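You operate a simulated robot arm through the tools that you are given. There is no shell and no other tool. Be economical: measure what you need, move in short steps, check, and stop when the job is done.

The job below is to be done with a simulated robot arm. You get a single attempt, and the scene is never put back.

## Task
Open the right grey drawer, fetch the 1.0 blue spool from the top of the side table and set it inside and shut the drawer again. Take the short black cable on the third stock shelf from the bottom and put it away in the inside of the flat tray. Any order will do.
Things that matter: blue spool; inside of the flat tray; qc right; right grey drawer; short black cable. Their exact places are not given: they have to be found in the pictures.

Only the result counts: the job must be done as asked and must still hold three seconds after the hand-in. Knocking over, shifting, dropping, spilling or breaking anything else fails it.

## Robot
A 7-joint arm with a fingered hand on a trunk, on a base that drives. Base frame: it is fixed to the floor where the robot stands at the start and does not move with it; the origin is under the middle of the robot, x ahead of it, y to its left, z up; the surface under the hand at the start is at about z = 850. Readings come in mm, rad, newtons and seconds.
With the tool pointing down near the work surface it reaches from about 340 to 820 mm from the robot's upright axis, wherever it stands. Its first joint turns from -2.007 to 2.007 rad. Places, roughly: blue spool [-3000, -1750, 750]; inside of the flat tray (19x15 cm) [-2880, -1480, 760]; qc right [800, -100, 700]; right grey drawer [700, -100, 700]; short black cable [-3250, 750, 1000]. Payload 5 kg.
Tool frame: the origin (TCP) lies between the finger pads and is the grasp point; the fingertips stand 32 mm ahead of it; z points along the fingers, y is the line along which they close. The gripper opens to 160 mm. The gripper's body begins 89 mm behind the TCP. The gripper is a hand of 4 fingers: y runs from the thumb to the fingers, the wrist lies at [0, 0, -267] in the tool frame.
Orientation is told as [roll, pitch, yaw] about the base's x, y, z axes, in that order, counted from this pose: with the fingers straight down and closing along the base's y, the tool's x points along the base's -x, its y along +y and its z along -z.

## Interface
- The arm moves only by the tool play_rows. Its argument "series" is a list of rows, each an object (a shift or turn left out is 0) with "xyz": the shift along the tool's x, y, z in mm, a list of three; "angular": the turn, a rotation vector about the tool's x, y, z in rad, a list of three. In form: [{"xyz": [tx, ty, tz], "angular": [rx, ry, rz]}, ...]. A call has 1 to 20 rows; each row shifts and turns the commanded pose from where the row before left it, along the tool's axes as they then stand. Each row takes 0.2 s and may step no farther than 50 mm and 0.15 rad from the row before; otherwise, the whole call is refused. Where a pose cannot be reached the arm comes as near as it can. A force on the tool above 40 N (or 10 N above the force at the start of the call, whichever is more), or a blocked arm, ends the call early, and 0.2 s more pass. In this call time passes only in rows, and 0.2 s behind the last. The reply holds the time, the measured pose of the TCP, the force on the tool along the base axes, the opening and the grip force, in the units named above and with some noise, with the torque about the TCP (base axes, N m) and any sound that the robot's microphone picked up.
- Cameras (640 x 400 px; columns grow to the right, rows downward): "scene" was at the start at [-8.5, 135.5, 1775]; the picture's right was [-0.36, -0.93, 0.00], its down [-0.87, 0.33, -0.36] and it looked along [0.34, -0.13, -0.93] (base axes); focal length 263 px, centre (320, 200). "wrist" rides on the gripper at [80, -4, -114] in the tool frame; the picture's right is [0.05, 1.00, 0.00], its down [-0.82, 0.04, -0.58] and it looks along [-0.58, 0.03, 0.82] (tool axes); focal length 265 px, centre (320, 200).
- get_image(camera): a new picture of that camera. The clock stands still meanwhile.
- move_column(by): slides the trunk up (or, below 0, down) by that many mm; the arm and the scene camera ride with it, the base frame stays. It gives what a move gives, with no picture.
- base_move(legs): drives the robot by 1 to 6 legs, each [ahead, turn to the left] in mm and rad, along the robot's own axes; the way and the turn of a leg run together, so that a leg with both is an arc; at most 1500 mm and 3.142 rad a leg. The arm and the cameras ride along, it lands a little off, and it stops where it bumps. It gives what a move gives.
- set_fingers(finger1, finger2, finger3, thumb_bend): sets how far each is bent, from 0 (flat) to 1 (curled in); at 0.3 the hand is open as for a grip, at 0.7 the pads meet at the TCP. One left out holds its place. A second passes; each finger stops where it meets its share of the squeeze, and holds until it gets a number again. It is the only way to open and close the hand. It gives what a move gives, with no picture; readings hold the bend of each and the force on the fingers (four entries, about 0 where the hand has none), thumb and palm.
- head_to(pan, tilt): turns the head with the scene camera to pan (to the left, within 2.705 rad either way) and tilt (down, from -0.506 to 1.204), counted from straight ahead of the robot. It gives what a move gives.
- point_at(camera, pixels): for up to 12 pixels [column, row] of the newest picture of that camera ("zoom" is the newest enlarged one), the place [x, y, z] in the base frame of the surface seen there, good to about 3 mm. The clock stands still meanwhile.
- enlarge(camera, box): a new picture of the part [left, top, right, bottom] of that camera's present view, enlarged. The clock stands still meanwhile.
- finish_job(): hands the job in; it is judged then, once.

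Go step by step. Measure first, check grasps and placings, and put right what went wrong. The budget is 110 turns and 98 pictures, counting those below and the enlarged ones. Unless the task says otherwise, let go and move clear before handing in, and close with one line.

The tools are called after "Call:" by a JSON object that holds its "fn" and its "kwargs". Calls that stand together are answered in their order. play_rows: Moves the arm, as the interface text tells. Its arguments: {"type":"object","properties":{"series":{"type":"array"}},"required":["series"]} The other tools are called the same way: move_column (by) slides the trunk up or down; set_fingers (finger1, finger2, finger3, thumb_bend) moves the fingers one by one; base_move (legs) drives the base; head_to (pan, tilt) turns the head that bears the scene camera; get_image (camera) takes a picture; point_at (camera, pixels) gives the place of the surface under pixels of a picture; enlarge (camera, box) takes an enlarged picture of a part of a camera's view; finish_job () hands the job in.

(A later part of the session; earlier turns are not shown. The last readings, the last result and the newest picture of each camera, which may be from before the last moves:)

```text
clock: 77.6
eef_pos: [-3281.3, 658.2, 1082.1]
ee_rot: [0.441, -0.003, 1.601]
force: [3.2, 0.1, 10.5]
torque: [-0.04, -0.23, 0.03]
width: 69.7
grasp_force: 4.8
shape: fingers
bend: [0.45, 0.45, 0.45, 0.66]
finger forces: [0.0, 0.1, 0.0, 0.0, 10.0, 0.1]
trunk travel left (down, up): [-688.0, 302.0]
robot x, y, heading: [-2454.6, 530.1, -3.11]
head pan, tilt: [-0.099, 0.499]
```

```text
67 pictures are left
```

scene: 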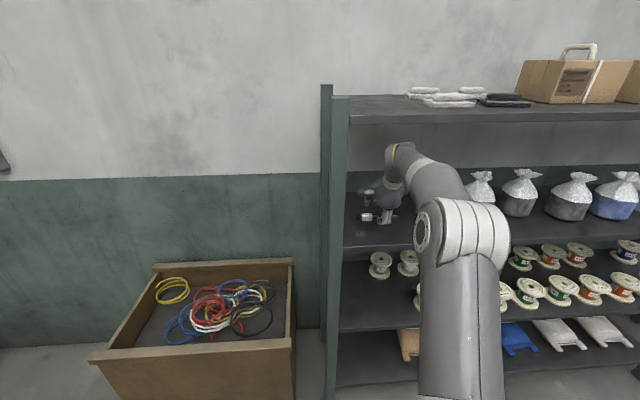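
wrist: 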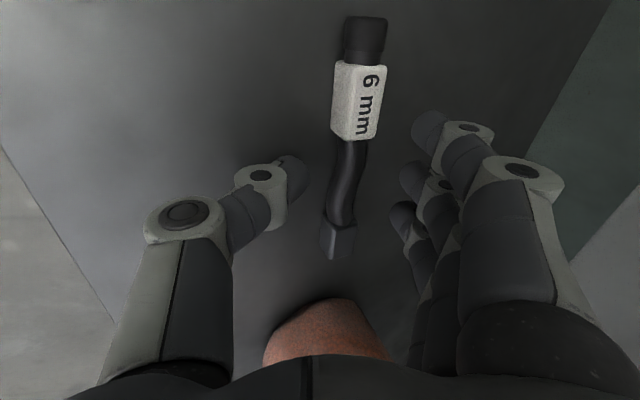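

The thumb touched the shelf lightly (10 N). I lift a few mm, bend the thumb to centre, then re-lower.

Call:
{"fn": "play_rows", "kwargs": {"series": [{"xyz": [0, 0, -10]}]}}

Call:
{"fn": "set_fingers", "kwargs": {"thumb_bend": 0.7}}

Call:
{"fn": "play_rows", "kwargs": {"series": [{"xyz": [0, -2, 6]}, {"xyz": [0, -2, 4]}, {"xyz": [0, -1, 4]}]}}

Call:
{"fn": "get_image", "kwargs": {"camera": "wrist"}}

```text
clock: 78.0
eef_pos: [-3276.3, 660.3, 1087.4]
ee_rot: [0.435, -0.001, 1.599]
force: [-0.8, -0.2, -0.1]
torque: [0.01, 0.0, -0.03]
width: 72.2
grasp_force: 0.1
shape: fingers
bend: [0.45, 0.45, 0.45, 0.65]
finger forces: [0.0, 0.0, 0.0, 0.0, 0.0, 0.1]
trunk travel left (down, up): [-688.0, 302.0]
robot x, y, heading: [-2450.8, 531.6, -3.113]
head pan, tilt: [-0.099, 0.499]
```

```text
clock: 79.0
eef_pos: [-3277.5, 658.6, 1087.9]
ee_rot: [0.435, 0.0, 1.6]
force: [1.1, 0.8, -0.6]
torque: [0.02, 0.02, -0.01]
width: 64.9
grasp_force: 0.1
shape: fingers
bend: [0.45, 0.45, 0.45, 0.7]
finger forces: [0.0, 0.0, 0.0, 0.0, 0.0, 0.1]
trunk travel left (down, up): [-688.0, 302.0]
robot x, y, heading: [-2455.9, 528.4, -3.111]
head pan, tilt: [-0.099, 0.499]
```

```text
clock: 79.8
eef_pos: [-3278.9, 658.8, 1075.3]
ee_rot: [0.437, -0.002, 1.602]
force: [1.9, -0.2, 6.6]
torque: [0.04, -0.04, 0.0]
width: 62.2
grasp_force: 3.7
shape: fingers
bend: [0.45, 0.45, 0.45, 0.71]
finger forces: [0.0, 0.1, 0.0, 0.0, 6.7, 0.1]
trunk travel left (down, up): [-688.0, 302.0]
robot x, y, heading: [-2453.3, 527.3, -3.111]
head pan, tilt: [-0.099, 0.499]
```

```text
66 pictures are left
```

wrist: 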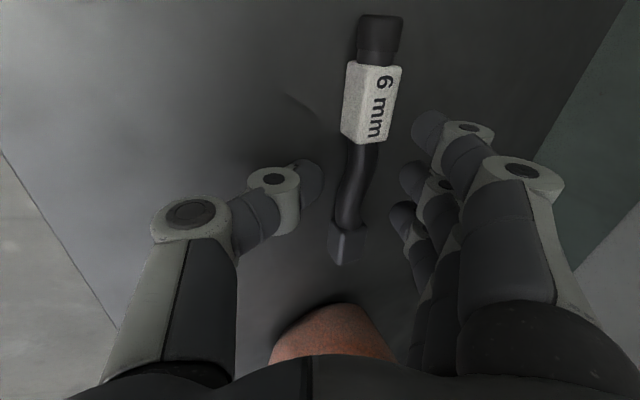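

Thumb is just on the shelf beside the cable. I lift 2 mm, slide forward 6 mm and close the fingers against the thumb.

Call:
{"fn": "play_rows", "kwargs": {"series": [{"xyz": [0, 0.8, -1.8]}, {"xyz": [0, 5.4, 2.5]}]}}

Call:
{"fn": "set_fingers", "kwargs": {"finger1": 0.62, "finger2": 0.62, "finger3": 0.62}}

Call:
{"fn": "get_image", "kwargs": {"camera": "wrist"}}

```text
clock: 80.4
eef_pos: [-3284.2, 659.3, 1074.6]
ee_rot: [0.437, -0.002, 1.601]
force: [0.1, 0.3, 3.2]
torque: [-0.01, 0.04, 0.0]
width: 61.9
grasp_force: 1.8
shape: fingers
bend: [0.45, 0.45, 0.45, 0.71]
finger forces: [0.0, 0.0, 0.0, 0.0, 4.1, 0.0]
trunk travel left (down, up): [-688.0, 302.0]
robot x, y, heading: [-2456.3, 530.5, -3.112]
head pan, tilt: [-0.099, 0.499]
```

```text
clock: 81.4
eef_pos: [-3284.3, 658.9, 1074.1]
ee_rot: [0.437, -0.001, 1.601]
force: [-2.1, 0.9, 5.9]
torque: [0.09, 0.1, 0.01]
width: 34.6
grasp_force: 5.0
shape: fingers
bend: [0.61, 0.61, 0.61, 0.71]
finger forces: [1.1, 0.5, 1.8, 0.0, 6.3, 0.1]
trunk travel left (down, up): [-688.0, 302.0]
robot x, y, heading: [-2452.2, 535.5, -3.108]
head pan, tilt: [-0.099, 0.499]
```

```text
65 pictures are left
```

wrist: 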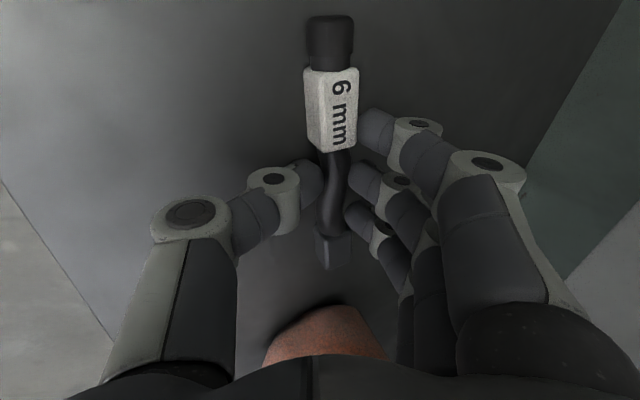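

Fingers and thumb now embrace the cable. I close firmly and lift a little.

Call:
{"fn": "set_fingers", "kwargs": {"finger1": 0.8, "finger2": 0.8, "finger3": 0.8, "thumb_bend": 0.8}}

Call:
{"fn": "play_rows", "kwargs": {"series": [{"xyz": [0, 4.2, -9]}, {"xyz": [0, 4.2, -9]}]}}

Call:
{"fn": "get_image", "kwargs": {"camera": "wrist"}}

```text
clock: 82.4
eef_pos: [-3284.0, 659.0, 1074.1]
ee_rot: [0.437, 0.002, 1.601]
force: [-1.9, -0.3, 2.1]
torque: [0.06, 0.08, 0.04]
width: 32.3
grasp_force: 20.7
shape: fingers
bend: [0.63, 0.64, 0.64, 0.73]
finger forces: [7.3, 6.8, 7.7, 0.0, 19.0, 0.0]
trunk travel left (down, up): [-688.0, 302.0]
robot x, y, heading: [-2452.9, 528.4, -3.11]
head pan, tilt: [-0.099, 0.499]
```

```text
clock: 83.0
eef_pos: [-3286.5, 658.3, 1093.8]
ee_rot: [0.436, 0.0, 1.6]
force: [0.5, 0.1, -1.3]
torque: [0.01, 0.01, 0.01]
width: 32.3
grasp_force: 19.2
shape: fingers
bend: [0.63, 0.64, 0.64, 0.73]
finger forces: [7.3, 6.5, 6.3, 0.1, 19.0, 0.0]
trunk travel left (down, up): [-688.0, 302.0]
robot x, y, heading: [-2455.8, 525.9, -3.11]
head pan, tilt: [-0.099, 0.499]
```

```text
64 pictures are left
```

wrist: 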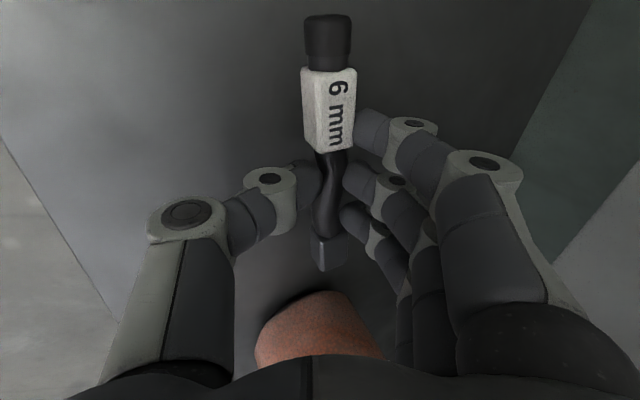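

The cable is held (19 N) and lifted. I back out of the shelf and drive to face the side table.

Call:
{"fn": "base_move", "kwargs": {"legs": [[-600, 0]]}}

Call:
{"fn": "base_move", "kwargs": {"legs": [[0, 0.831], [1376, 0], [0, 0.708]]}}

Call:
{"fn": "head_to", "kwargs": {"pan": 0.1, "tilt": 0.5}}

Call:
{"fn": "get_image", "kwargs": {"camera": "scene"}}

```text
clock: 86.5
eef_pos: [-2673.9, 666.9, 1093.6]
ee_rot: [0.436, 0.0, 1.621]
force: [0.0, -0.4, -1.3]
torque: [0.03, -0.01, 0.01]
width: 32.2
grasp_force: 19.1
shape: fingers
bend: [0.63, 0.64, 0.64, 0.73]
finger forces: [7.2, 6.4, 6.3, 0.0, 18.9, 0.0]
trunk travel left (down, up): [-688.0, 302.0]
robot x, y, heading: [-1840.6, 555.5, -3.087]
head pan, tilt: [-0.099, 0.499]
```

```text
clock: 97.5
eef_pos: [-2934.3, -1311.1, 1093.9]
ee_rot: [0.435, 0.0, 3.116]
force: [-1.0, -0.1, -0.4]
torque: [-0.03, -0.09, 0.01]
width: 31.9
grasp_force: 18.7
shape: fingers
bend: [0.64, 0.64, 0.64, 0.73]
finger forces: [6.8, 6.2, 6.0, 0.1, 18.1, 0.0]
trunk travel left (down, up): [-688.0, 302.0]
robot x, y, heading: [-2738.4, -486.3, -1.587]
head pan, tilt: [-0.099, 0.499]
```

```text
clock: 98.2
eef_pos: [-2931.1, -1309.1, 1094.4]
ee_rot: [0.436, -0.002, 3.116]
force: [0.1, -0.8, -0.5]
torque: [0.05, -0.01, -0.02]
width: 31.6
grasp_force: 18.7
shape: fingers
bend: [0.64, 0.64, 0.64, 0.73]
finger forces: [6.8, 6.3, 6.1, 0.1, 18.3, 0.0]
trunk travel left (down, up): [-688.0, 302.0]
robot x, y, heading: [-2741.8, -486.9, -1.585]
head pan, tilt: [0.099, 0.499]
```

```text
63 pictures are left
```

scene: 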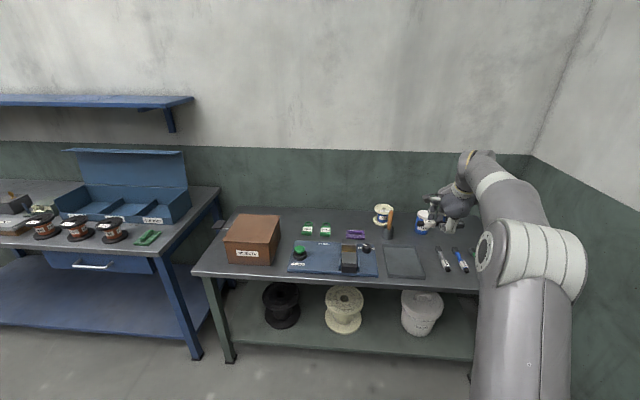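

The tray is at (405,262), spool at (383,214). I enlarge and measure.

Call:
{"fn": "enlarge", "kwargs": {"camera": "scene", "box": [330, 190, 490, 290]}}

Call:
{"fn": "point_at", "kwargs": {"camera": "scene", "pixels": [[386, 248], [421, 248], [386, 276], [426, 276], [404, 262], [383, 205], [383, 222], [389, 225], [356, 235], [365, 275], [444, 260], [424, 221]]}}

```text
4.00 times, centred on (410, 240) of scene
```

zoom: 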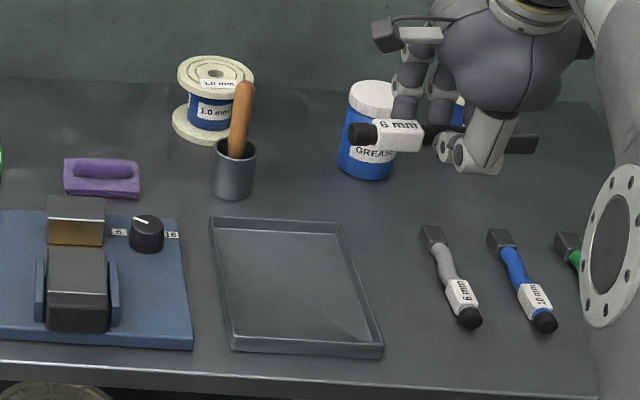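

```text
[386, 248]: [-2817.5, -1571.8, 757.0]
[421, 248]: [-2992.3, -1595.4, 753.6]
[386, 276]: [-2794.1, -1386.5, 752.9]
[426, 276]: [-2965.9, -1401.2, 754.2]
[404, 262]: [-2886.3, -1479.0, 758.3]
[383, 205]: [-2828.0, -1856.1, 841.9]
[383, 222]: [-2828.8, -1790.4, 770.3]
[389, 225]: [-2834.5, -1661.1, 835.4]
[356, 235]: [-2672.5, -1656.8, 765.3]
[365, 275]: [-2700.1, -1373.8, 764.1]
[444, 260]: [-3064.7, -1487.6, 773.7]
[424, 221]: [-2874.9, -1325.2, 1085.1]
```

The visible spool reads "1.0 mm" on blue. The tray is about 150 (x) by 190 (y), so I'll lay the cable diagonally. I measure the tray's corners and set the tool vertical with a yaw.

Call:
{"fn": "point_at", "kwargs": {"camera": "zoom", "pixels": [[213, 221], [338, 224], [378, 352], [234, 349], [290, 280], [240, 330], [355, 335], [225, 240], [215, 380], [300, 370], [370, 95], [440, 300]]}}

Call:
{"fn": "play_rows", "kwargs": {"series": [{"xyz": [0, -39.9, -3], "angular": [0.15, 0, 0]}, {"xyz": [0, -39.9, -3], "angular": [0.15, 0, 0]}, {"xyz": [0, -36.2, -2.5], "angular": [0.136, 0, 0]}, {"angular": [0, 0, -0.15]}, {"angular": [0, 0, -0.15]}, {"angular": [0, 0, -0.15]}, {"angular": [0, 0, -0.15]}, {"angular": [0, 0, -0.15]}, {"angular": [0, 0, -0.15]}, {"angular": [0, 0, -0.05]}]}}

Call:
{"fn": "base_move", "kwargs": {"legs": [[300, 0]]}}

Call:
{"fn": "get_image", "kwargs": {"camera": "scene"}}

Call:
{"fn": "get_image", "kwargs": {"camera": "wrist"}}

```text
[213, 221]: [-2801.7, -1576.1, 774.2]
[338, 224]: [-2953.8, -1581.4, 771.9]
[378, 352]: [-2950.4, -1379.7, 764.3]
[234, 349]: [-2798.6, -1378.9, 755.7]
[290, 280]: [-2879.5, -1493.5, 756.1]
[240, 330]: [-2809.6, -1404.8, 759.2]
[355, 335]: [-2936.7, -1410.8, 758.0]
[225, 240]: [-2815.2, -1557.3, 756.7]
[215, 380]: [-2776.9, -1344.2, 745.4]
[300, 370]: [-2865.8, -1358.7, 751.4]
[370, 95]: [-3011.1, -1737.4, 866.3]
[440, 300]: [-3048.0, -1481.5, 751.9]
```

```text
clock: 100.4
eef_pos: [-2930.1, -1198.3, 1067.7]
ee_rot: [-0.002, 0.0, -2.215]
force: [-0.2, -0.9, -0.7]
torque: [0.02, -0.01, -0.03]
width: 31.7
grasp_force: 18.4
shape: fingers
bend: [0.64, 0.64, 0.64, 0.73]
finger forces: [6.9, 6.2, 6.1, 0.0, 17.6, 0.1]
trunk travel left (down, up): [-688.0, 302.0]
robot x, y, heading: [-2739.5, -484.1, -1.582]
head pan, tilt: [0.099, 0.499]
```

```text
clock: 102.5
eef_pos: [-2930.1, -1498.6, 1067.3]
ee_rot: [-0.003, 0.001, -2.211]
force: [-0.2, -0.2, -1.6]
torque: [0.03, 0.03, -0.01]
width: 31.8
grasp_force: 18.2
shape: fingers
bend: [0.64, 0.64, 0.64, 0.73]
finger forces: [6.9, 6.4, 5.9, 0.1, 17.6, 0.1]
trunk travel left (down, up): [-688.0, 302.0]
robot x, y, heading: [-2742.3, -786.1, -1.576]
head pan, tilt: [0.099, 0.499]
```

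```text
61 pictures are left
```

scene: 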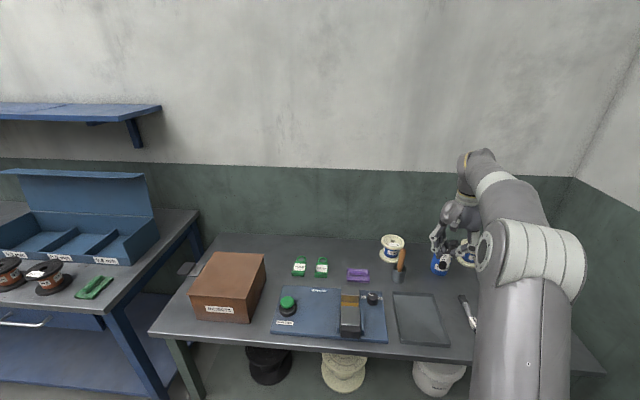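

```text
60 pictures are left
```

wrist: 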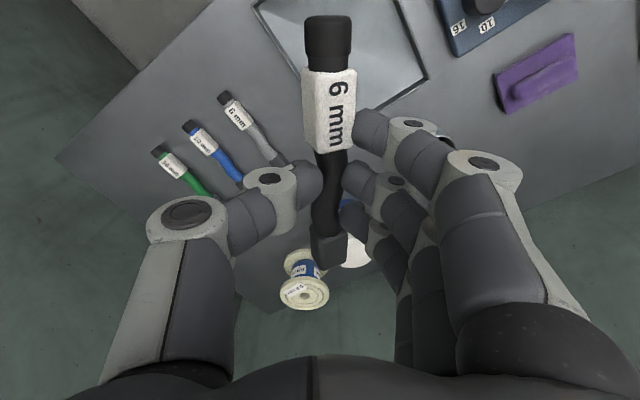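

Yaw is as planned. I shift the hand over the tray centre (-2876,-1479) and lower the trunk 240.

Call:
{"fn": "play_rows", "kwargs": {"series": [{"xyz": [24, 13, 0]}, {"xyz": [24, 13, 0]}]}}

Call:
{"fn": "move_column", "kwargs": {"by": -240}}

Call:
{"fn": "get_image", "kwargs": {"camera": "wrist"}}

Call:
{"fn": "get_image", "kwargs": {"camera": "scene"}}

```text
clock: 103.1
eef_pos: [-2881.5, -1473.2, 1068.1]
ee_rot: [-0.001, 0.0, -2.212]
force: [-0.1, 1.2, -1.3]
torque: [-0.05, 0.02, 0.02]
width: 31.8
grasp_force: 18.1
shape: fingers
bend: [0.64, 0.64, 0.64, 0.73]
finger forces: [6.9, 6.3, 5.9, 0.0, 17.6, 0.0]
trunk travel left (down, up): [-688.0, 302.0]
robot x, y, heading: [-2746.6, -784.9, -1.574]
head pan, tilt: [0.099, 0.499]
```

```text
clock: 105.6
eef_pos: [-2882.0, -1473.7, 828.5]
ee_rot: [-0.004, 0.001, -2.212]
force: [0.4, -0.1, -0.2]
torque: [-0.01, 0.01, 0.02]
width: 31.4
grasp_force: 18.1
shape: fingers
bend: [0.64, 0.64, 0.64, 0.73]
finger forces: [7.0, 6.3, 5.8, 0.0, 17.5, 0.1]
trunk travel left (down, up): [-448.0, 542.0]
robot x, y, heading: [-2742.6, -785.5, -1.582]
head pan, tilt: [0.099, 0.499]
```

```text
59 pictures are left
```

wrist: 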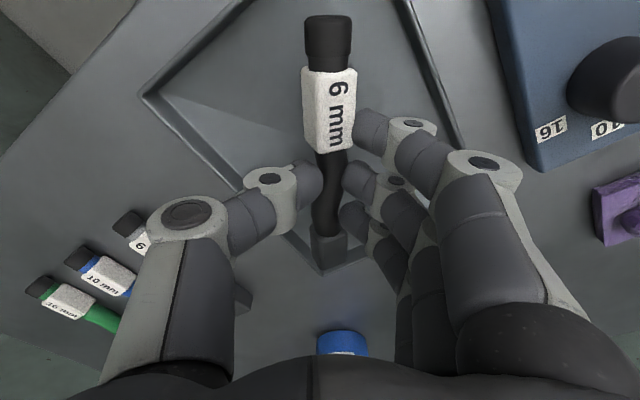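

```text
58 pictures are left
```

scene: 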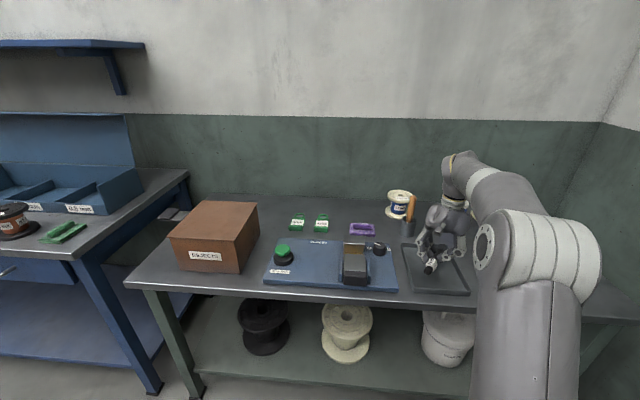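

I check the positions of cable ends versus the tray corner.

Call:
{"fn": "point_at", "kwargs": {"camera": "wrist", "pixels": [[325, 30], [328, 110], [328, 245], [316, 272], [146, 97], [440, 60], [200, 60], [280, 110], [230, 165]]}}

```text
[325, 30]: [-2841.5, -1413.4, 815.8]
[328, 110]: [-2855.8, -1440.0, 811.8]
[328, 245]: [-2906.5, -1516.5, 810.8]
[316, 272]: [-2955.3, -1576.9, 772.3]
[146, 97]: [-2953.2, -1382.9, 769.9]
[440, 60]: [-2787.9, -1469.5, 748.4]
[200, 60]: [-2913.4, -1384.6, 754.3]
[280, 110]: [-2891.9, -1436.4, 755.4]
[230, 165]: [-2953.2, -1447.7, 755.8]
```

Cable ends lie well within the tray outline, bottom about 37 mm above its floor. I lower gently.

Call:
{"fn": "play_rows", "kwargs": {"series": [{"xyz": [-8, 0, 10]}, {"xyz": [0, 0, 10]}, {"xyz": [0, 0, 7]}, {"xyz": [0, 0, 4]}, {"xyz": [0, 0, 3]}]}}

Call:
{"fn": "get_image", "kwargs": {"camera": "wrist"}}

```text
clock: 106.8
eef_pos: [-2886.8, -1479.2, 796.3]
ee_rot: [0.0, -0.003, -2.212]
force: [0.7, -1.4, 12.2]
torque: [-0.42, -0.02, 0.06]
width: 31.7
grasp_force: 23.3
shape: fingers
bend: [0.64, 0.65, 0.67, 0.73]
finger forces: [6.7, 8.0, 11.3, 0.0, 20.4, 0.0]
trunk travel left (down, up): [-448.0, 542.0]
robot x, y, heading: [-2744.9, -787.3, -1.578]
head pan, tilt: [0.099, 0.499]
```

```text
57 pictures are left
```

wrist: 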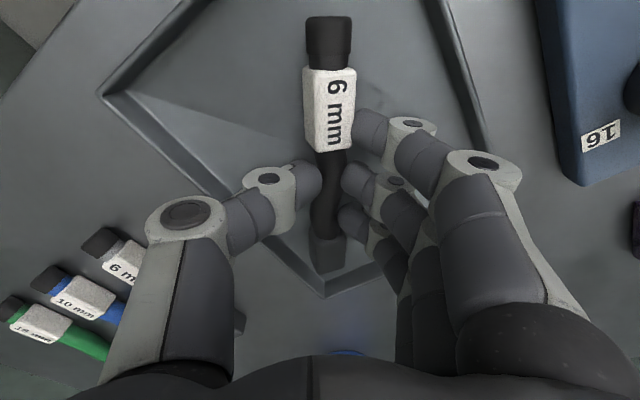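

Contact at 12 N. I ease up 1.5 mm and open the fingers.

Call:
{"fn": "play_rows", "kwargs": {"series": [{"xyz": [0, 0, -1.5]}]}}

Call:
{"fn": "set_fingers", "kwargs": {"finger1": 0.5, "finger2": 0.5, "finger3": 0.5, "thumb_bend": 0.62}}

Call:
{"fn": "get_image", "kwargs": {"camera": "wrist"}}

```text
clock: 107.2
eef_pos: [-2887.8, -1480.0, 796.4]
ee_rot: [0.0, -0.002, -2.212]
force: [0.8, -2.2, 13.2]
torque: [-0.46, 0.0, 0.07]
width: 32.1
grasp_force: 23.1
shape: fingers
bend: [0.64, 0.66, 0.67, 0.73]
finger forces: [6.6, 8.1, 11.4, 0.0, 20.3, 0.0]
trunk travel left (down, up): [-448.0, 542.0]
robot x, y, heading: [-2743.7, -782.2, -1.576]
head pan, tilt: [0.099, 0.499]
```

```text
clock: 108.2
eef_pos: [-2887.2, -1479.8, 794.6]
ee_rot: [-0.002, 0.001, -2.21]
force: [-2.1, 0.6, 4.1]
torque: [-0.1, -0.15, -0.04]
width: 66.8
grasp_force: 1.6
shape: fingers
bend: [0.51, 0.51, 0.51, 0.62]
finger forces: [1.4, 1.4, 1.4, 0.0, 0.1, 0.1]
trunk travel left (down, up): [-448.0, 542.0]
robot x, y, heading: [-2740.4, -786.1, -1.577]
head pan, tilt: [0.099, 0.499]
```

```text
56 pictures are left
```

wrist: 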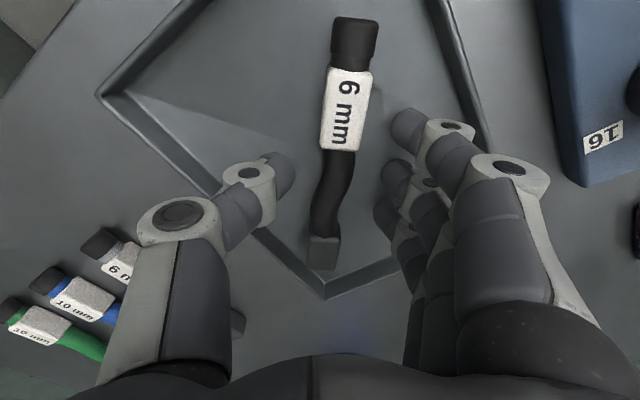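

Cable released inside the tray. I rise straight up and look at it and the spools.

Call:
{"fn": "play_rows", "kwargs": {"series": [{"xyz": [0, 0, -20]}, {"xyz": [0, 0, -20]}]}}

Call:
{"fn": "move_column", "kwargs": {"by": 280}}

Call:
{"fn": "get_image", "kwargs": {"camera": "wrist"}}

Call:
{"fn": "enlarge", "kwargs": {"camera": "scene", "box": [360, 220, 520, 340]}}

```text
clock: 108.8
eef_pos: [-2888.2, -1480.6, 834.8]
ee_rot: [0.0, -0.002, -2.212]
force: [-0.4, 0.0, 0.2]
torque: [0.02, 0.02, 0.03]
width: 67.7
grasp_force: 0.0
shape: fingers
bend: [0.5, 0.5, 0.5, 0.62]
finger forces: [0.0, 0.0, 0.0, 0.0, 0.0, 0.1]
trunk travel left (down, up): [-448.0, 542.0]
robot x, y, heading: [-2744.0, -781.1, -1.583]
head pan, tilt: [0.099, 0.499]
```

```text
clock: 111.6
eef_pos: [-2887.7, -1481.2, 1115.7]
ee_rot: [-0.002, 0.0, -2.211]
force: [-0.2, 0.7, -0.7]
torque: [0.01, 0.01, -0.06]
width: 67.6
grasp_force: 0.0
shape: fingers
bend: [0.5, 0.5, 0.5, 0.62]
finger forces: [0.1, 0.1, 0.0, 0.1, 0.0, 0.0]
trunk travel left (down, up): [-728.0, 262.0]
robot x, y, heading: [-2743.2, -785.9, -1.579]
head pan, tilt: [0.099, 0.499]
```

```text
55 pictures are left
```

wrist: 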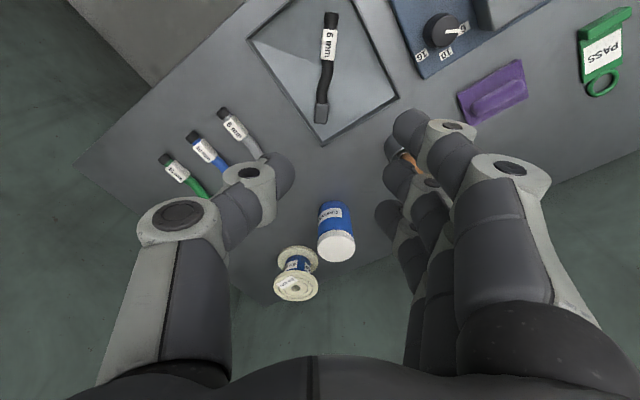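

```text
3.33 times, centred on (440, 280) of scene
```

zoom: 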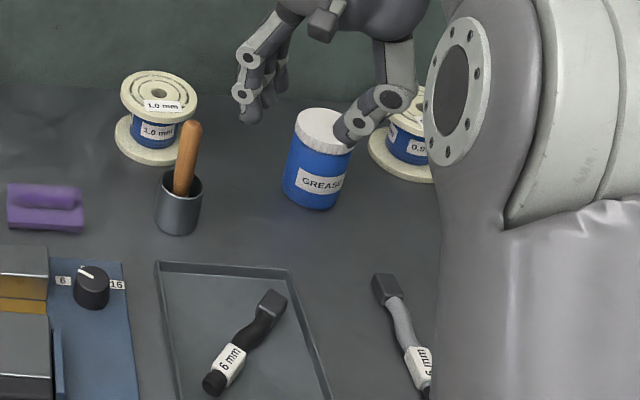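

The cable rests in the tray. The other spool reads "0.…", so the left one is the 1.0. I measure the 1.0 spool and the brush cup in front of it.

Call:
{"fn": "point_at", "kwargs": {"camera": "zoom", "pixels": [[159, 93], [125, 97], [193, 97], [158, 73], [160, 112], [150, 158], [118, 140], [155, 132], [180, 190], [190, 128], [322, 115], [60, 185]]}}

```text
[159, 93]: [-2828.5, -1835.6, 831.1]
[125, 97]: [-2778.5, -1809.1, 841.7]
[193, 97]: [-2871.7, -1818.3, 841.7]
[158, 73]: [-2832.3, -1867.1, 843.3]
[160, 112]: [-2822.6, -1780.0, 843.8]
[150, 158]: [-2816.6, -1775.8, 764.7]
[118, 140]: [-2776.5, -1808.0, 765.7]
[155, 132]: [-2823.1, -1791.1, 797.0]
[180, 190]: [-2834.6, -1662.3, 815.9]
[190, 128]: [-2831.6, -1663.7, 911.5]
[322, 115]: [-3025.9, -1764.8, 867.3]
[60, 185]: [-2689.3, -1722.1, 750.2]
```

I look down to see how far the base extends ahead, to know how close to the table I may drive.

Call:
{"fn": "head_to", "kwargs": {"pan": 0.35, "tilt": 1.2}}

Call:
{"fn": "get_image", "kwargs": {"camera": "scene"}}

```text
clock: 112.7
eef_pos: [-2889.4, -1479.4, 1114.9]
ee_rot: [-0.002, 0.0, -2.211]
force: [-0.6, -0.5, -0.9]
torque: [0.01, 0.0, 0.0]
width: 67.6
grasp_force: 0.0
shape: fingers
bend: [0.5, 0.5, 0.5, 0.62]
finger forces: [0.1, 0.0, 0.0, 0.1, 0.0, 0.1]
trunk travel left (down, up): [-728.0, 262.0]
robot x, y, heading: [-2745.0, -782.6, -1.581]
head pan, tilt: [0.351, 1.201]
```

```text
53 pictures are left
```

scene: 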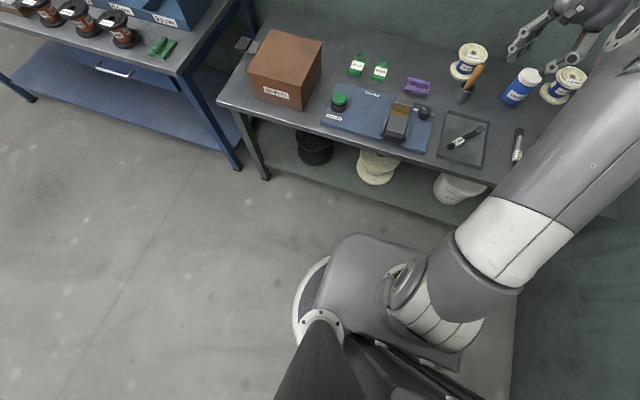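

Call:
{"fn": "point_at", "kwargs": {"camera": "scene", "pixels": [[355, 238], [430, 250], [335, 260], [305, 270], [300, 310], [300, 170], [400, 196], [450, 215], [458, 236]]}}

```text
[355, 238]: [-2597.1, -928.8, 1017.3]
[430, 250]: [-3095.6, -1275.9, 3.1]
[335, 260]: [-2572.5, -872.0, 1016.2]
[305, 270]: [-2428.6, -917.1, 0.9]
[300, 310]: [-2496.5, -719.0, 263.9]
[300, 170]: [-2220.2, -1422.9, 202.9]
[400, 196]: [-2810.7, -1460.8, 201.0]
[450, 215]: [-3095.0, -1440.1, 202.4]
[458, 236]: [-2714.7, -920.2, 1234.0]
```

The base's radius is about 255 mm, so I can go to y≈-1070. I yaw the tool so it closes along X, open the hand, and drive 285 mm ahead.

Call:
{"fn": "play_rows", "kwargs": {"series": [{"angular": [0, 0, -0.15]}, {"angular": [0, 0, -0.15]}, {"angular": [0, 0, -0.15]}, {"angular": [0, 0, -0.15]}, {"angular": [0, 0, -0.04]}]}}

Call:
{"fn": "set_fingers", "kwargs": {"finger1": 0.36, "finger2": 0.36, "finger3": 0.36, "thumb_bend": 0.36}}

Call:
{"fn": "base_move", "kwargs": {"legs": [[285, 0]]}}

Call:
{"fn": "head_to", "kwargs": {"pan": 0.0, "tilt": 0.8}}

Call:
{"fn": "get_image", "kwargs": {"camera": "scene"}}

```text
clock: 113.9
eef_pos: [-2889.6, -1480.1, 1114.1]
ee_rot: [-0.002, 0.001, -1.569]
force: [-0.1, -0.5, -0.3]
torque: [0.03, 0.0, -0.02]
width: 67.7
grasp_force: 0.1
shape: fingers
bend: [0.5, 0.5, 0.5, 0.62]
finger forces: [0.0, 0.1, 0.0, 0.0, 0.0, 0.1]
trunk travel left (down, up): [-728.0, 262.0]
robot x, y, heading: [-2743.0, -784.4, -1.584]
head pan, tilt: [0.351, 1.201]
```

```text
clock: 114.9
eef_pos: [-2890.0, -1480.8, 1113.8]
ee_rot: [-0.001, -0.001, -1.573]
force: [-0.4, 0.3, -0.8]
torque: [-0.02, 0.03, -0.03]
width: 146.3
grasp_force: 0.0
shape: fingers
bend: [0.36, 0.36, 0.36, 0.36]
finger forces: [0.0, 0.1, 0.1, 0.0, 0.0, 0.0]
trunk travel left (down, up): [-728.0, 262.0]
robot x, y, heading: [-2745.8, -787.4, -1.576]
head pan, tilt: [0.351, 1.201]
```

```text
clock: 116.9
eef_pos: [-2896.3, -1772.4, 1114.0]
ee_rot: [-0.002, 0.0, -1.578]
force: [0.1, -0.7, -0.8]
torque: [0.04, -0.03, 0.0]
width: 146.5
grasp_force: 0.1
shape: fingers
bend: [0.36, 0.36, 0.36, 0.36]
finger forces: [0.1, 0.0, 0.0, 0.0, 0.0, 0.1]
trunk travel left (down, up): [-728.0, 262.0]
robot x, y, heading: [-2745.9, -1075.8, -1.585]
head pan, tilt: [0.351, 1.201]
```

```text
clock: 117.7
eef_pos: [-2895.4, -1772.2, 1115.4]
ee_rot: [0.0, -0.001, -1.577]
force: [0.0, 0.6, 0.5]
torque: [0.0, 0.01, 0.02]
width: 146.3
grasp_force: 0.0
shape: fingers
bend: [0.36, 0.36, 0.36, 0.36]
finger forces: [0.1, 0.0, 0.0, 0.0, 0.0, 0.0]
trunk travel left (down, up): [-728.0, 262.0]
robot x, y, heading: [-2747.0, -1076.4, -1.587]
head pan, tilt: [0.0, 0.799]
```

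```text
52 pictures are left
```

scene: 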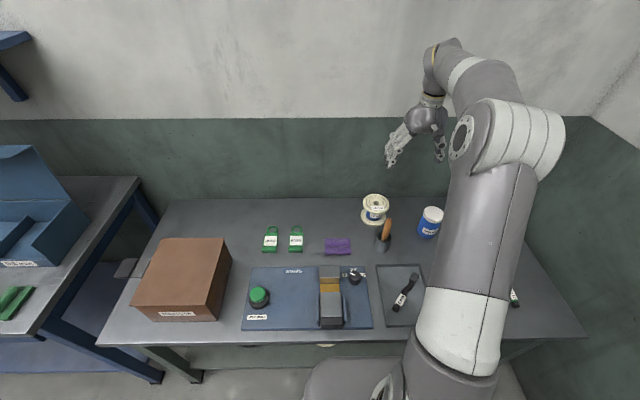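

I re-measure the spool from here and the wall's distance.

Call:
{"fn": "enlarge", "kwargs": {"camera": "scene", "box": [340, 180, 460, 260]}}

Call:
{"fn": "point_at", "kwargs": {"camera": "zoom", "pixels": [[188, 112], [120, 112], [258, 112], [190, 80], [190, 138], [188, 160], [120, 190], [195, 233], [258, 190], [265, 250], [50, 20], [480, 160]]}}

```text
5.00 times, centred on (400, 220) of scene
```

zoom: 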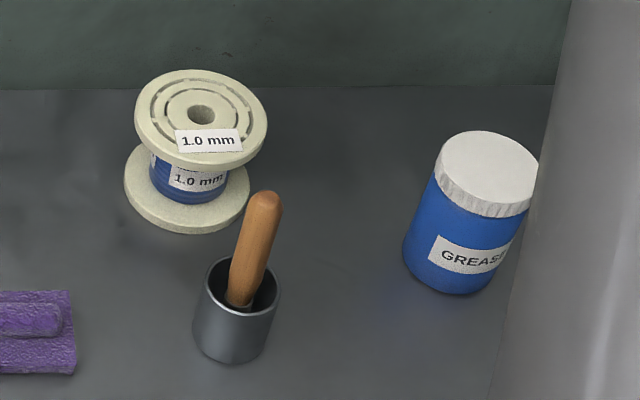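

```text
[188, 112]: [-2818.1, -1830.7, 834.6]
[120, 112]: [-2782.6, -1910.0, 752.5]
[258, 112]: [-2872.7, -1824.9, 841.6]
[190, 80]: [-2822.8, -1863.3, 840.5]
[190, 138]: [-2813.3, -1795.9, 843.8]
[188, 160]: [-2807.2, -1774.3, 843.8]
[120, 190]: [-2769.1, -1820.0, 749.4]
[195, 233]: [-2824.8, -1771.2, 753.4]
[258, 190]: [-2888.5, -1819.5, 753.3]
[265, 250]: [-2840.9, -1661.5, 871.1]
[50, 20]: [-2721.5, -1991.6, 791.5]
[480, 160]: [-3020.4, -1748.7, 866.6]
```

Spool centre is (-2826,-1825), rim radius ≈50, top z 843. I position above it and lower.

Call:
{"fn": "play_rows", "kwargs": {"series": [{"xyz": [-17, 23, 0]}, {"xyz": [-18, 23, 0]}, {"xyz": [-18, 23, 0]}]}}

Call:
{"fn": "move_column", "kwargs": {"by": -170}}

Call:
{"fn": "get_image", "kwargs": {"camera": "wrist"}}

Call:
{"fn": "get_image", "kwargs": {"camera": "scene"}}

```text
clock: 118.5
eef_pos: [-2824.7, -1823.4, 1113.2]
ee_rot: [-0.002, 0.0, -1.578]
force: [0.2, -0.2, -0.4]
torque: [0.01, 0.02, 0.0]
width: 146.8
grasp_force: 0.1
shape: fingers
bend: [0.36, 0.36, 0.36, 0.36]
finger forces: [0.1, 0.1, 0.1, 0.1, 0.0, 0.1]
trunk travel left (down, up): [-728.0, 262.0]
robot x, y, heading: [-2746.0, -1078.2, -1.588]
head pan, tilt: [0.0, 0.799]
```

```text
clock: 120.5
eef_pos: [-2825.2, -1823.3, 943.0]
ee_rot: [-0.002, 0.0, -1.577]
force: [1.3, 0.0, 0.5]
torque: [0.0, -0.02, -0.01]
width: 146.8
grasp_force: 0.2
shape: fingers
bend: [0.36, 0.36, 0.36, 0.36]
finger forces: [0.0, 0.1, 0.0, 0.1, 0.0, 0.0]
trunk travel left (down, up): [-558.0, 432.0]
robot x, y, heading: [-2747.0, -1076.0, -1.588]
head pan, tilt: [0.0, 0.799]
```

```text
50 pictures are left
```

wrist: 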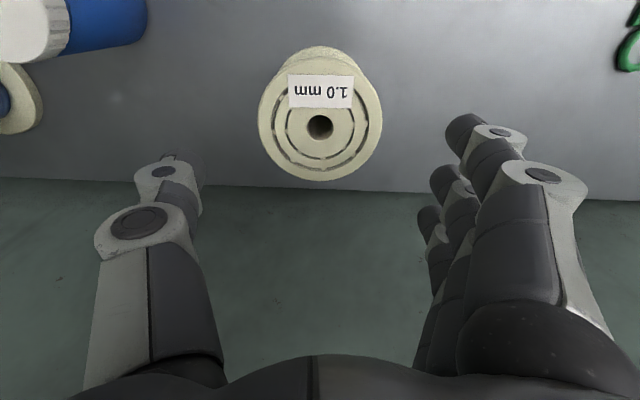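

```text
49 pictures are left
```

scene: 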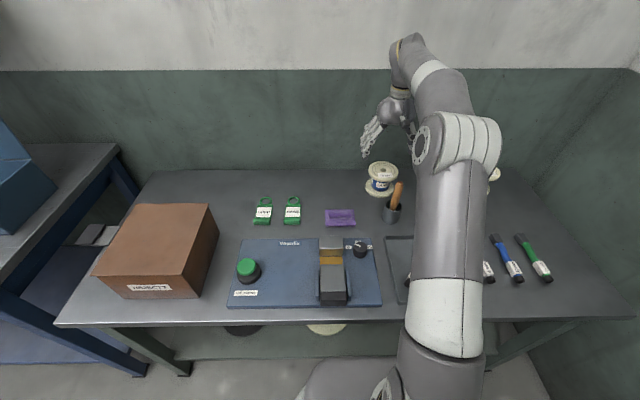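

Centred at column 320. I verify with a point, then lower to z≈836.

Call:
{"fn": "point_at", "kwargs": {"camera": "wrist", "pixels": [[262, 125], [380, 125], [320, 178], [320, 60], [165, 175], [465, 130], [432, 240]]}}

Call:
{"fn": "move_column", "kwargs": {"by": -75}}

```text
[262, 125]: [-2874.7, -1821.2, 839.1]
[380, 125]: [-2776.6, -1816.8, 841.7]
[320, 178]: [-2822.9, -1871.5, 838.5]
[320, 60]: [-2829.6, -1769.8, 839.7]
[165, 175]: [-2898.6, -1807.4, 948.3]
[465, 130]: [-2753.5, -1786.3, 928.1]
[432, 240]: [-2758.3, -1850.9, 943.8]
```

```text
clock: 121.6
eef_pos: [-2825.4, -1822.9, 868.1]
ee_rot: [-0.001, 0.0, -1.576]
force: [-0.7, 0.6, 0.0]
torque: [0.0, 0.0, -0.03]
width: 146.8
grasp_force: 0.0
shape: fingers
bend: [0.36, 0.36, 0.36, 0.36]
finger forces: [0.1, 0.0, 0.0, 0.0, 0.1, 0.0]
trunk travel left (down, up): [-483.0, 507.0]
robot x, y, heading: [-2745.2, -1073.8, -1.585]
head pan, tilt: [0.0, 0.799]
```

Spool centre matches the TCP. I lower 36 mm more and close evenly.

Call:
{"fn": "play_rows", "kwargs": {"series": [{"xyz": [0, 0, 12]}, {"xyz": [0, 0, 12]}, {"xyz": [0, 0, 12]}]}}

Call:
{"fn": "set_fingers", "kwargs": {"finger1": 0.46, "finger2": 0.46, "finger3": 0.46, "thumb_bend": 0.46}}

Call:
{"fn": "get_image", "kwargs": {"camera": "wrist"}}

```text
clock: 122.4
eef_pos: [-2825.1, -1823.0, 831.2]
ee_rot: [-0.001, 0.0, -1.578]
force: [0.4, 0.3, -0.2]
torque: [-0.02, -0.01, -0.01]
width: 146.8
grasp_force: 0.0
shape: fingers
bend: [0.36, 0.36, 0.36, 0.36]
finger forces: [0.1, 0.0, 0.1, 0.0, 0.0, 0.0]
trunk travel left (down, up): [-483.0, 507.0]
robot x, y, heading: [-2750.8, -1076.7, -1.582]
head pan, tilt: [0.0, 0.799]
```

```text
clock: 123.4
eef_pos: [-2824.2, -1821.8, 832.1]
ee_rot: [-0.002, 0.001, -1.58]
force: [-1.2, -0.8, 0.1]
torque: [-0.01, 0.03, 0.05]
width: 110.1
grasp_force: 2.7
shape: fingers
bend: [0.46, 0.45, 0.46, 0.45]
finger forces: [0.0, 1.6, 0.0, 0.0, 2.9, 0.0]
trunk travel left (down, up): [-483.0, 507.0]
robot x, y, heading: [-2742.7, -1079.1, -1.585]
head pan, tilt: [0.0, 0.799]
```

```text
48 pictures are left
```

wrist: 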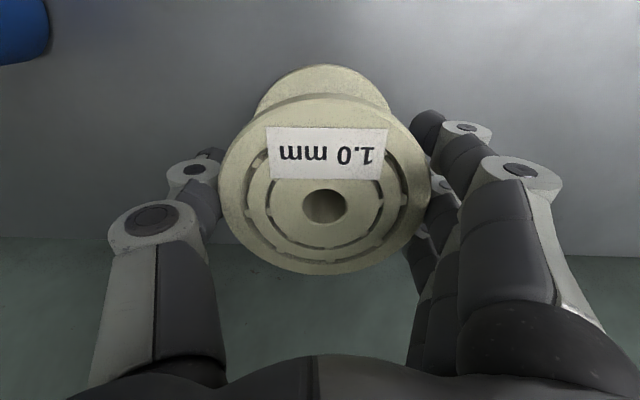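

Middle finger and thumb touch symmetrically. I squeeze fully and lift slightly.

Call:
{"fn": "set_fingers", "kwargs": {"finger1": 0.65, "finger2": 0.65, "finger3": 0.65, "thumb_bend": 0.65}}

Call:
{"fn": "play_rows", "kwargs": {"series": [{"xyz": [0, 0, -8]}, {"xyz": [0, 0, -15]}, {"xyz": [0, 0, -20]}]}}

Call:
{"fn": "get_image", "kwargs": {"camera": "wrist"}}

Call:
{"fn": "enlarge", "kwargs": {"camera": "scene", "box": [320, 120, 480, 240]}}

```text
clock: 124.4
eef_pos: [-2825.0, -1822.8, 830.6]
ee_rot: [0.0, 0.002, -1.578]
force: [-0.2, 0.1, -3.6]
torque: [0.0, -0.01, 0.02]
width: 90.7
grasp_force: 31.7
shape: fingers
bend: [0.6, 0.59, 0.6, 0.58]
finger forces: [9.7, 12.6, 9.7, 0.1, 32.0, 0.0]
trunk travel left (down, up): [-483.0, 507.0]
robot x, y, heading: [-2748.1, -1077.0, -1.583]
head pan, tilt: [0.0, 0.799]
```

```text
clock: 125.2
eef_pos: [-2824.2, -1822.3, 874.7]
ee_rot: [0.0, 0.002, -1.578]
force: [-0.4, -0.9, -4.7]
torque: [0.01, -0.01, -0.01]
width: 90.7
grasp_force: 32.1
shape: fingers
bend: [0.6, 0.59, 0.6, 0.58]
finger forces: [9.7, 12.6, 9.8, 0.0, 32.1, 0.0]
trunk travel left (down, up): [-483.0, 507.0]
robot x, y, heading: [-2747.1, -1077.6, -1.585]
head pan, tilt: [0.0, 0.799]
```

```text
47 pictures are left
```

wrist: 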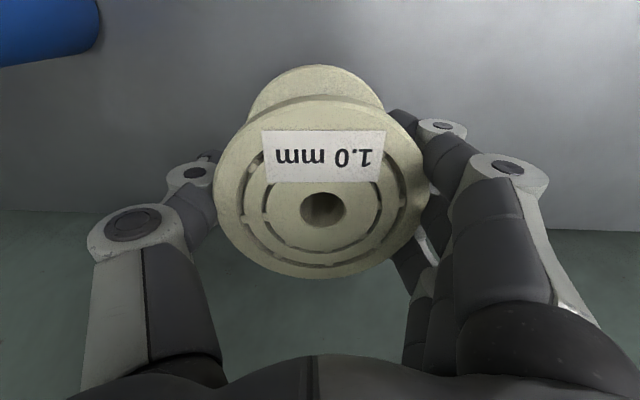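

```text
3.33 times, centred on (400, 180) of scene
```

zoom: 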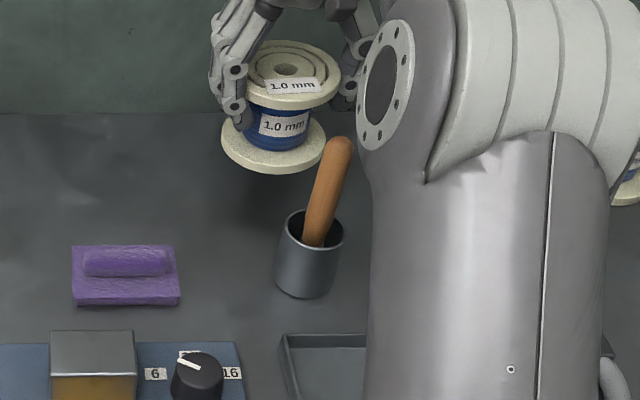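

The spool is held firmly (32 N) and lifted level. I raise 250 and back away from the table.

Call:
{"fn": "move_column", "kwargs": {"by": 250}}

Call:
{"fn": "base_move", "kwargs": {"legs": [[-500, 0]]}}

Call:
{"fn": "get_image", "kwargs": {"camera": "scene"}}

```text
clock: 127.8
eef_pos: [-2824.7, -1822.2, 1125.4]
ee_rot: [0.0, 0.002, -1.578]
force: [0.7, -0.4, -4.8]
torque: [0.01, 0.05, 0.01]
width: 90.6
grasp_force: 32.3
shape: fingers
bend: [0.6, 0.59, 0.6, 0.58]
finger forces: [9.7, 12.6, 9.7, 0.0, 32.0, 0.0]
trunk travel left (down, up): [-733.0, 257.0]
robot x, y, heading: [-2747.1, -1076.6, -1.589]
head pan, tilt: [0.0, 0.799]
```

```text
clock: 130.7
eef_pos: [-2823.0, -1325.6, 1125.3]
ee_rot: [-0.001, 0.002, -1.588]
force: [0.2, 0.1, -2.6]
torque: [-0.04, -0.01, 0.03]
width: 90.7
grasp_force: 31.8
shape: fingers
bend: [0.6, 0.59, 0.6, 0.58]
finger forces: [9.6, 12.7, 9.7, 0.0, 32.0, 0.0]
trunk travel left (down, up): [-733.0, 257.0]
robot x, y, heading: [-2735.8, -580.3, -1.595]
head pan, tilt: [0.0, 0.799]
```

```text
45 pictures are left
```

scene: 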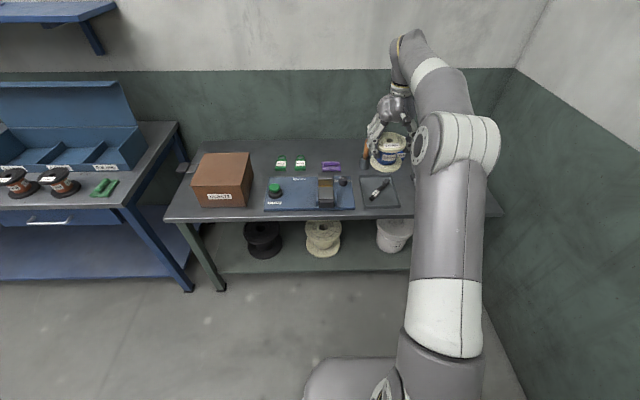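

Table is as before, with the cable in its tray. Now I drive towards the bench, stopping short at (-800,-40).

Call:
{"fn": "base_move", "kwargs": {"legs": [[0, 1.867], [1000, 0], [1010, 0], [0, -0.272]]}}

Call:
{"fn": "head_to", "kwargs": {"pan": 0.1, "tilt": 0.6}}

Call:
{"fn": "get_image", "kwargs": {"camera": "scene"}}

```text
clock: 146.0
eef_pos: [-124.6, -37.7, 1127.3]
ee_rot: [0.001, 0.001, 0.027]
force: [0.6, 0.3, -3.4]
torque: [0.07, -0.01, 0.0]
width: 90.5
grasp_force: 31.5
shape: fingers
bend: [0.61, 0.59, 0.6, 0.58]
finger forces: [8.6, 12.6, 10.0, 0.1, 31.8, 0.0]
trunk travel left (down, up): [-733.0, 257.0]
robot x, y, heading: [-875.7, 14.6, 0.021]
head pan, tilt: [0.0, 0.799]
```

```text
clock: 146.7
eef_pos: [-124.4, -37.1, 1126.5]
ee_rot: [-0.002, 0.001, 0.025]
force: [0.3, -0.3, -3.1]
torque: [-0.03, 0.02, -0.01]
width: 90.5
grasp_force: 31.4
shape: fingers
bend: [0.61, 0.59, 0.6, 0.58]
finger forces: [8.8, 12.6, 10.0, 0.1, 31.8, 0.0]
trunk travel left (down, up): [-733.0, 257.0]
robot x, y, heading: [-871.7, 18.1, 0.019]
head pan, tilt: [0.099, 0.6]
```

```text
44 pictures are left
```

scene: 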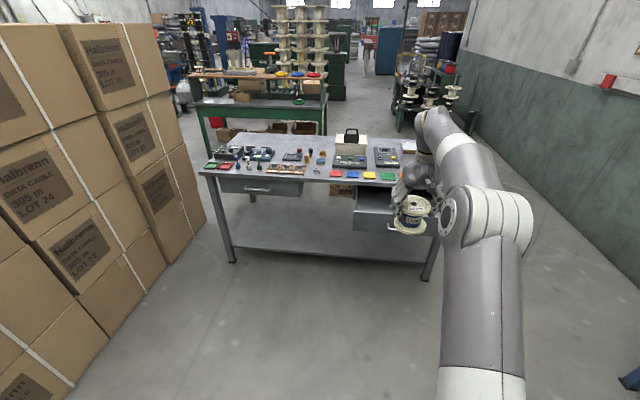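

I turn slightly right and drive 490 mm so the spool hangs above the open drawer.

Call:
{"fn": "base_move", "kwargs": {"legs": [[0, -0.08], [490, 0]]}}

Call:
{"fn": "head_to", "kwargs": {"pan": 0.0, "tilt": 0.9}}

Call:
{"fn": "get_image", "kwargs": {"camera": "scene"}}

Call:
{"fn": "get_image", "kwargs": {"camera": "wrist"}}

```text
clock: 150.0
eef_pos: [346.9, -113.0, 1125.0]
ee_rot: [-0.001, 0.002, -0.042]
force: [0.4, -0.2, -3.5]
torque: [0.01, 0.04, 0.01]
width: 90.5
grasp_force: 30.8
shape: fingers
bend: [0.61, 0.59, 0.6, 0.58]
finger forces: [8.7, 12.5, 9.9, 0.1, 31.6, 0.0]
trunk travel left (down, up): [-733.0, 257.0]
robot x, y, heading: [-395.7, -10.5, -0.047]
head pan, tilt: [0.099, 0.6]
```

```text
clock: 150.8
eef_pos: [348.1, -113.9, 1125.8]
ee_rot: [-0.002, 0.002, -0.042]
force: [0.5, 0.2, -4.6]
torque: [0.02, 0.03, 0.04]
width: 90.4
grasp_force: 31.7
shape: fingers
bend: [0.61, 0.59, 0.6, 0.58]
finger forces: [8.8, 12.5, 9.9, 0.0, 31.6, 0.1]
trunk travel left (down, up): [-733.0, 257.0]
robot x, y, heading: [-394.0, -7.3, -0.049]
head pan, tilt: [0.0, 0.901]
```

```text
43 pictures are left
```

scene: 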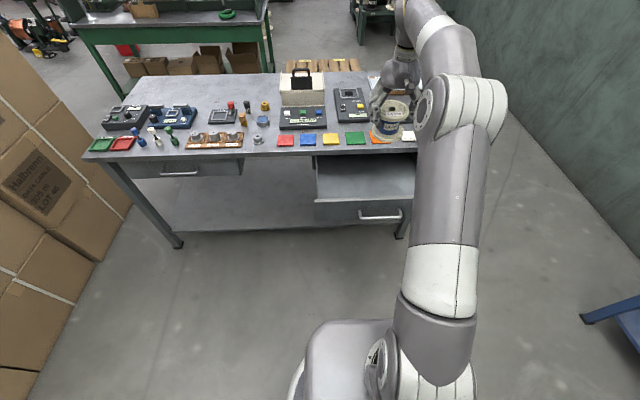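

```text
42 pictures are left
```

wrist: 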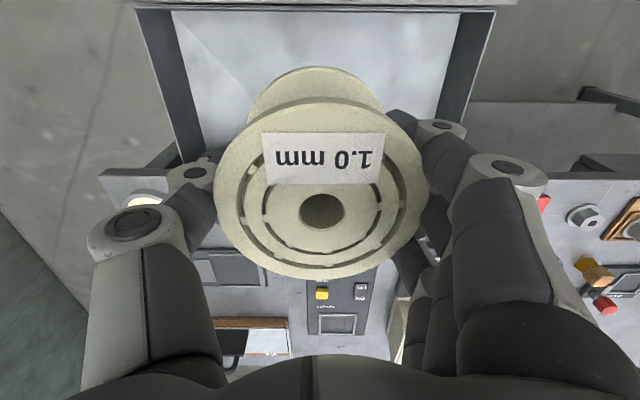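

The hand is above the drawer, clear of the bench edge (x≥492). I lower the trunk in stages.

Call:
{"fn": "move_column", "kwargs": {"by": -230}}

Call:
{"fn": "get_image", "kwargs": {"camera": "scene"}}

Call:
{"fn": "get_image", "kwargs": {"camera": "wrist"}}

```text
clock: 153.2
eef_pos: [346.7, -114.6, 894.4]
ee_rot: [-0.002, 0.002, -0.042]
force: [0.6, -0.6, -4.3]
torque: [0.07, 0.02, -0.01]
width: 90.4
grasp_force: 31.7
shape: fingers
bend: [0.61, 0.59, 0.6, 0.58]
finger forces: [8.7, 12.5, 9.9, 0.1, 31.5, 0.1]
trunk travel left (down, up): [-503.0, 487.0]
robot x, y, heading: [-392.3, -9.1, -0.047]
head pan, tilt: [0.0, 0.901]
```

```text
41 pictures are left
```

scene: 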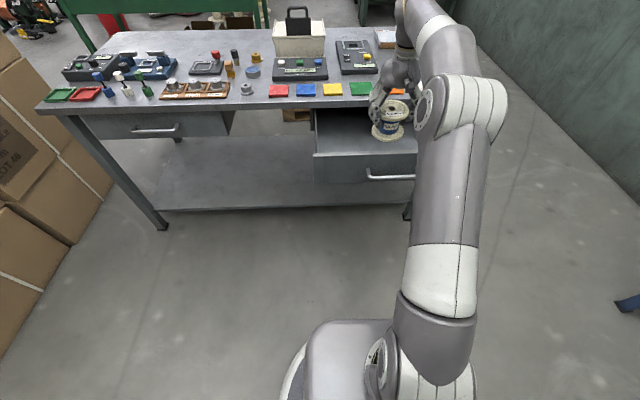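

```text
40 pictures are left
```

wrist: 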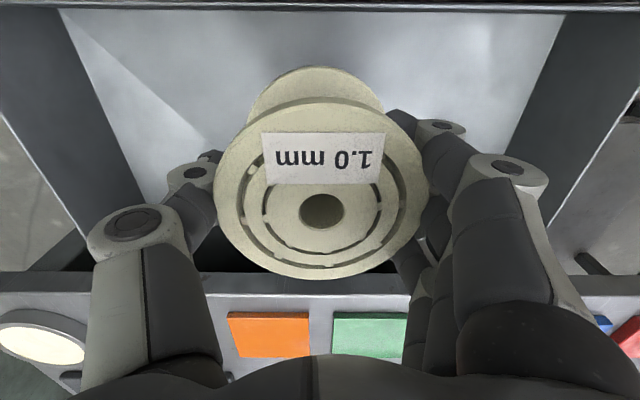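

Clear of the bench edge. I lower another 90, then step down to contact.

Call:
{"fn": "move_column", "kwargs": {"by": -95}}

Call:
{"fn": "play_rows", "kwargs": {"series": [{"xyz": [0, 0, 4]}, {"xyz": [0, 0, 4]}, {"xyz": [0, 0, 3]}]}}

Call:
{"fn": "get_image", "kwargs": {"camera": "wrist"}}

```text
clock: 154.5
eef_pos: [346.7, -114.4, 799.3]
ee_rot: [-0.003, 0.002, -0.043]
force: [-0.1, -0.5, -2.9]
torque: [0.0, -0.02, 0.03]
width: 90.4
grasp_force: 31.1
shape: fingers
bend: [0.61, 0.59, 0.6, 0.58]
finger forces: [8.7, 12.5, 9.9, 0.1, 31.5, 0.0]
trunk travel left (down, up): [-408.0, 582.0]
robot x, y, heading: [-396.5, -8.7, -0.044]
head pan, tilt: [0.0, 0.901]
```

```text
clock: 155.3
eef_pos: [346.3, -113.8, 789.8]
ee_rot: [-0.003, 0.002, -0.044]
force: [0.1, -0.2, -4.5]
torque: [-0.02, -0.02, -0.06]
width: 90.3
grasp_force: 31.6
shape: fingers
bend: [0.61, 0.59, 0.6, 0.58]
finger forces: [8.7, 12.5, 10.0, 0.1, 31.6, 0.0]
trunk travel left (down, up): [-408.0, 582.0]
robot x, y, heading: [-393.7, -7.2, -0.05]
head pan, tilt: [0.0, 0.901]
```

```text
39 pictures are left
```

wrist: 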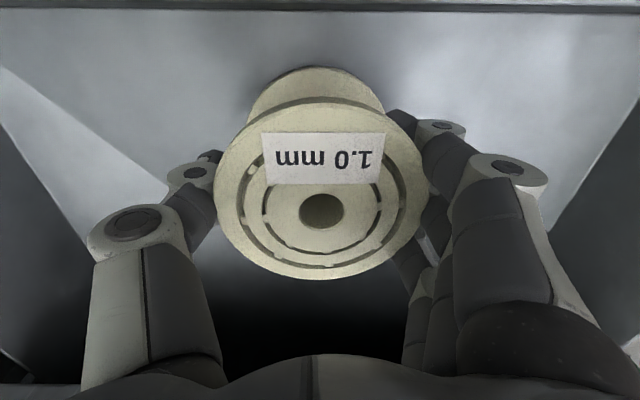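

Expected contact is at z≈781. I step down 2 mm at a time.

Call:
{"fn": "play_rows", "kwargs": {"series": [{"xyz": [0, 0, 3]}, {"xyz": [0, 0, 2]}, {"xyz": [0, 0, 2]}, {"xyz": [0, 0, 1.5]}]}}

```text
clock: 156.3
eef_pos: [345.7, -113.1, 780.8]
ee_rot: [-0.001, -0.001, -0.043]
force: [-0.1, -0.9, 1.0]
torque: [0.19, 0.01, -0.02]
width: 90.2
grasp_force: 31.5
shape: fingers
bend: [0.61, 0.6, 0.6, 0.58]
finger forces: [8.7, 12.3, 9.7, 0.1, 31.8, 0.1]
trunk travel left (down, up): [-408.0, 582.0]
robot x, y, heading: [-396.9, -9.8, -0.049]
head pan, tilt: [0.0, 0.901]
```

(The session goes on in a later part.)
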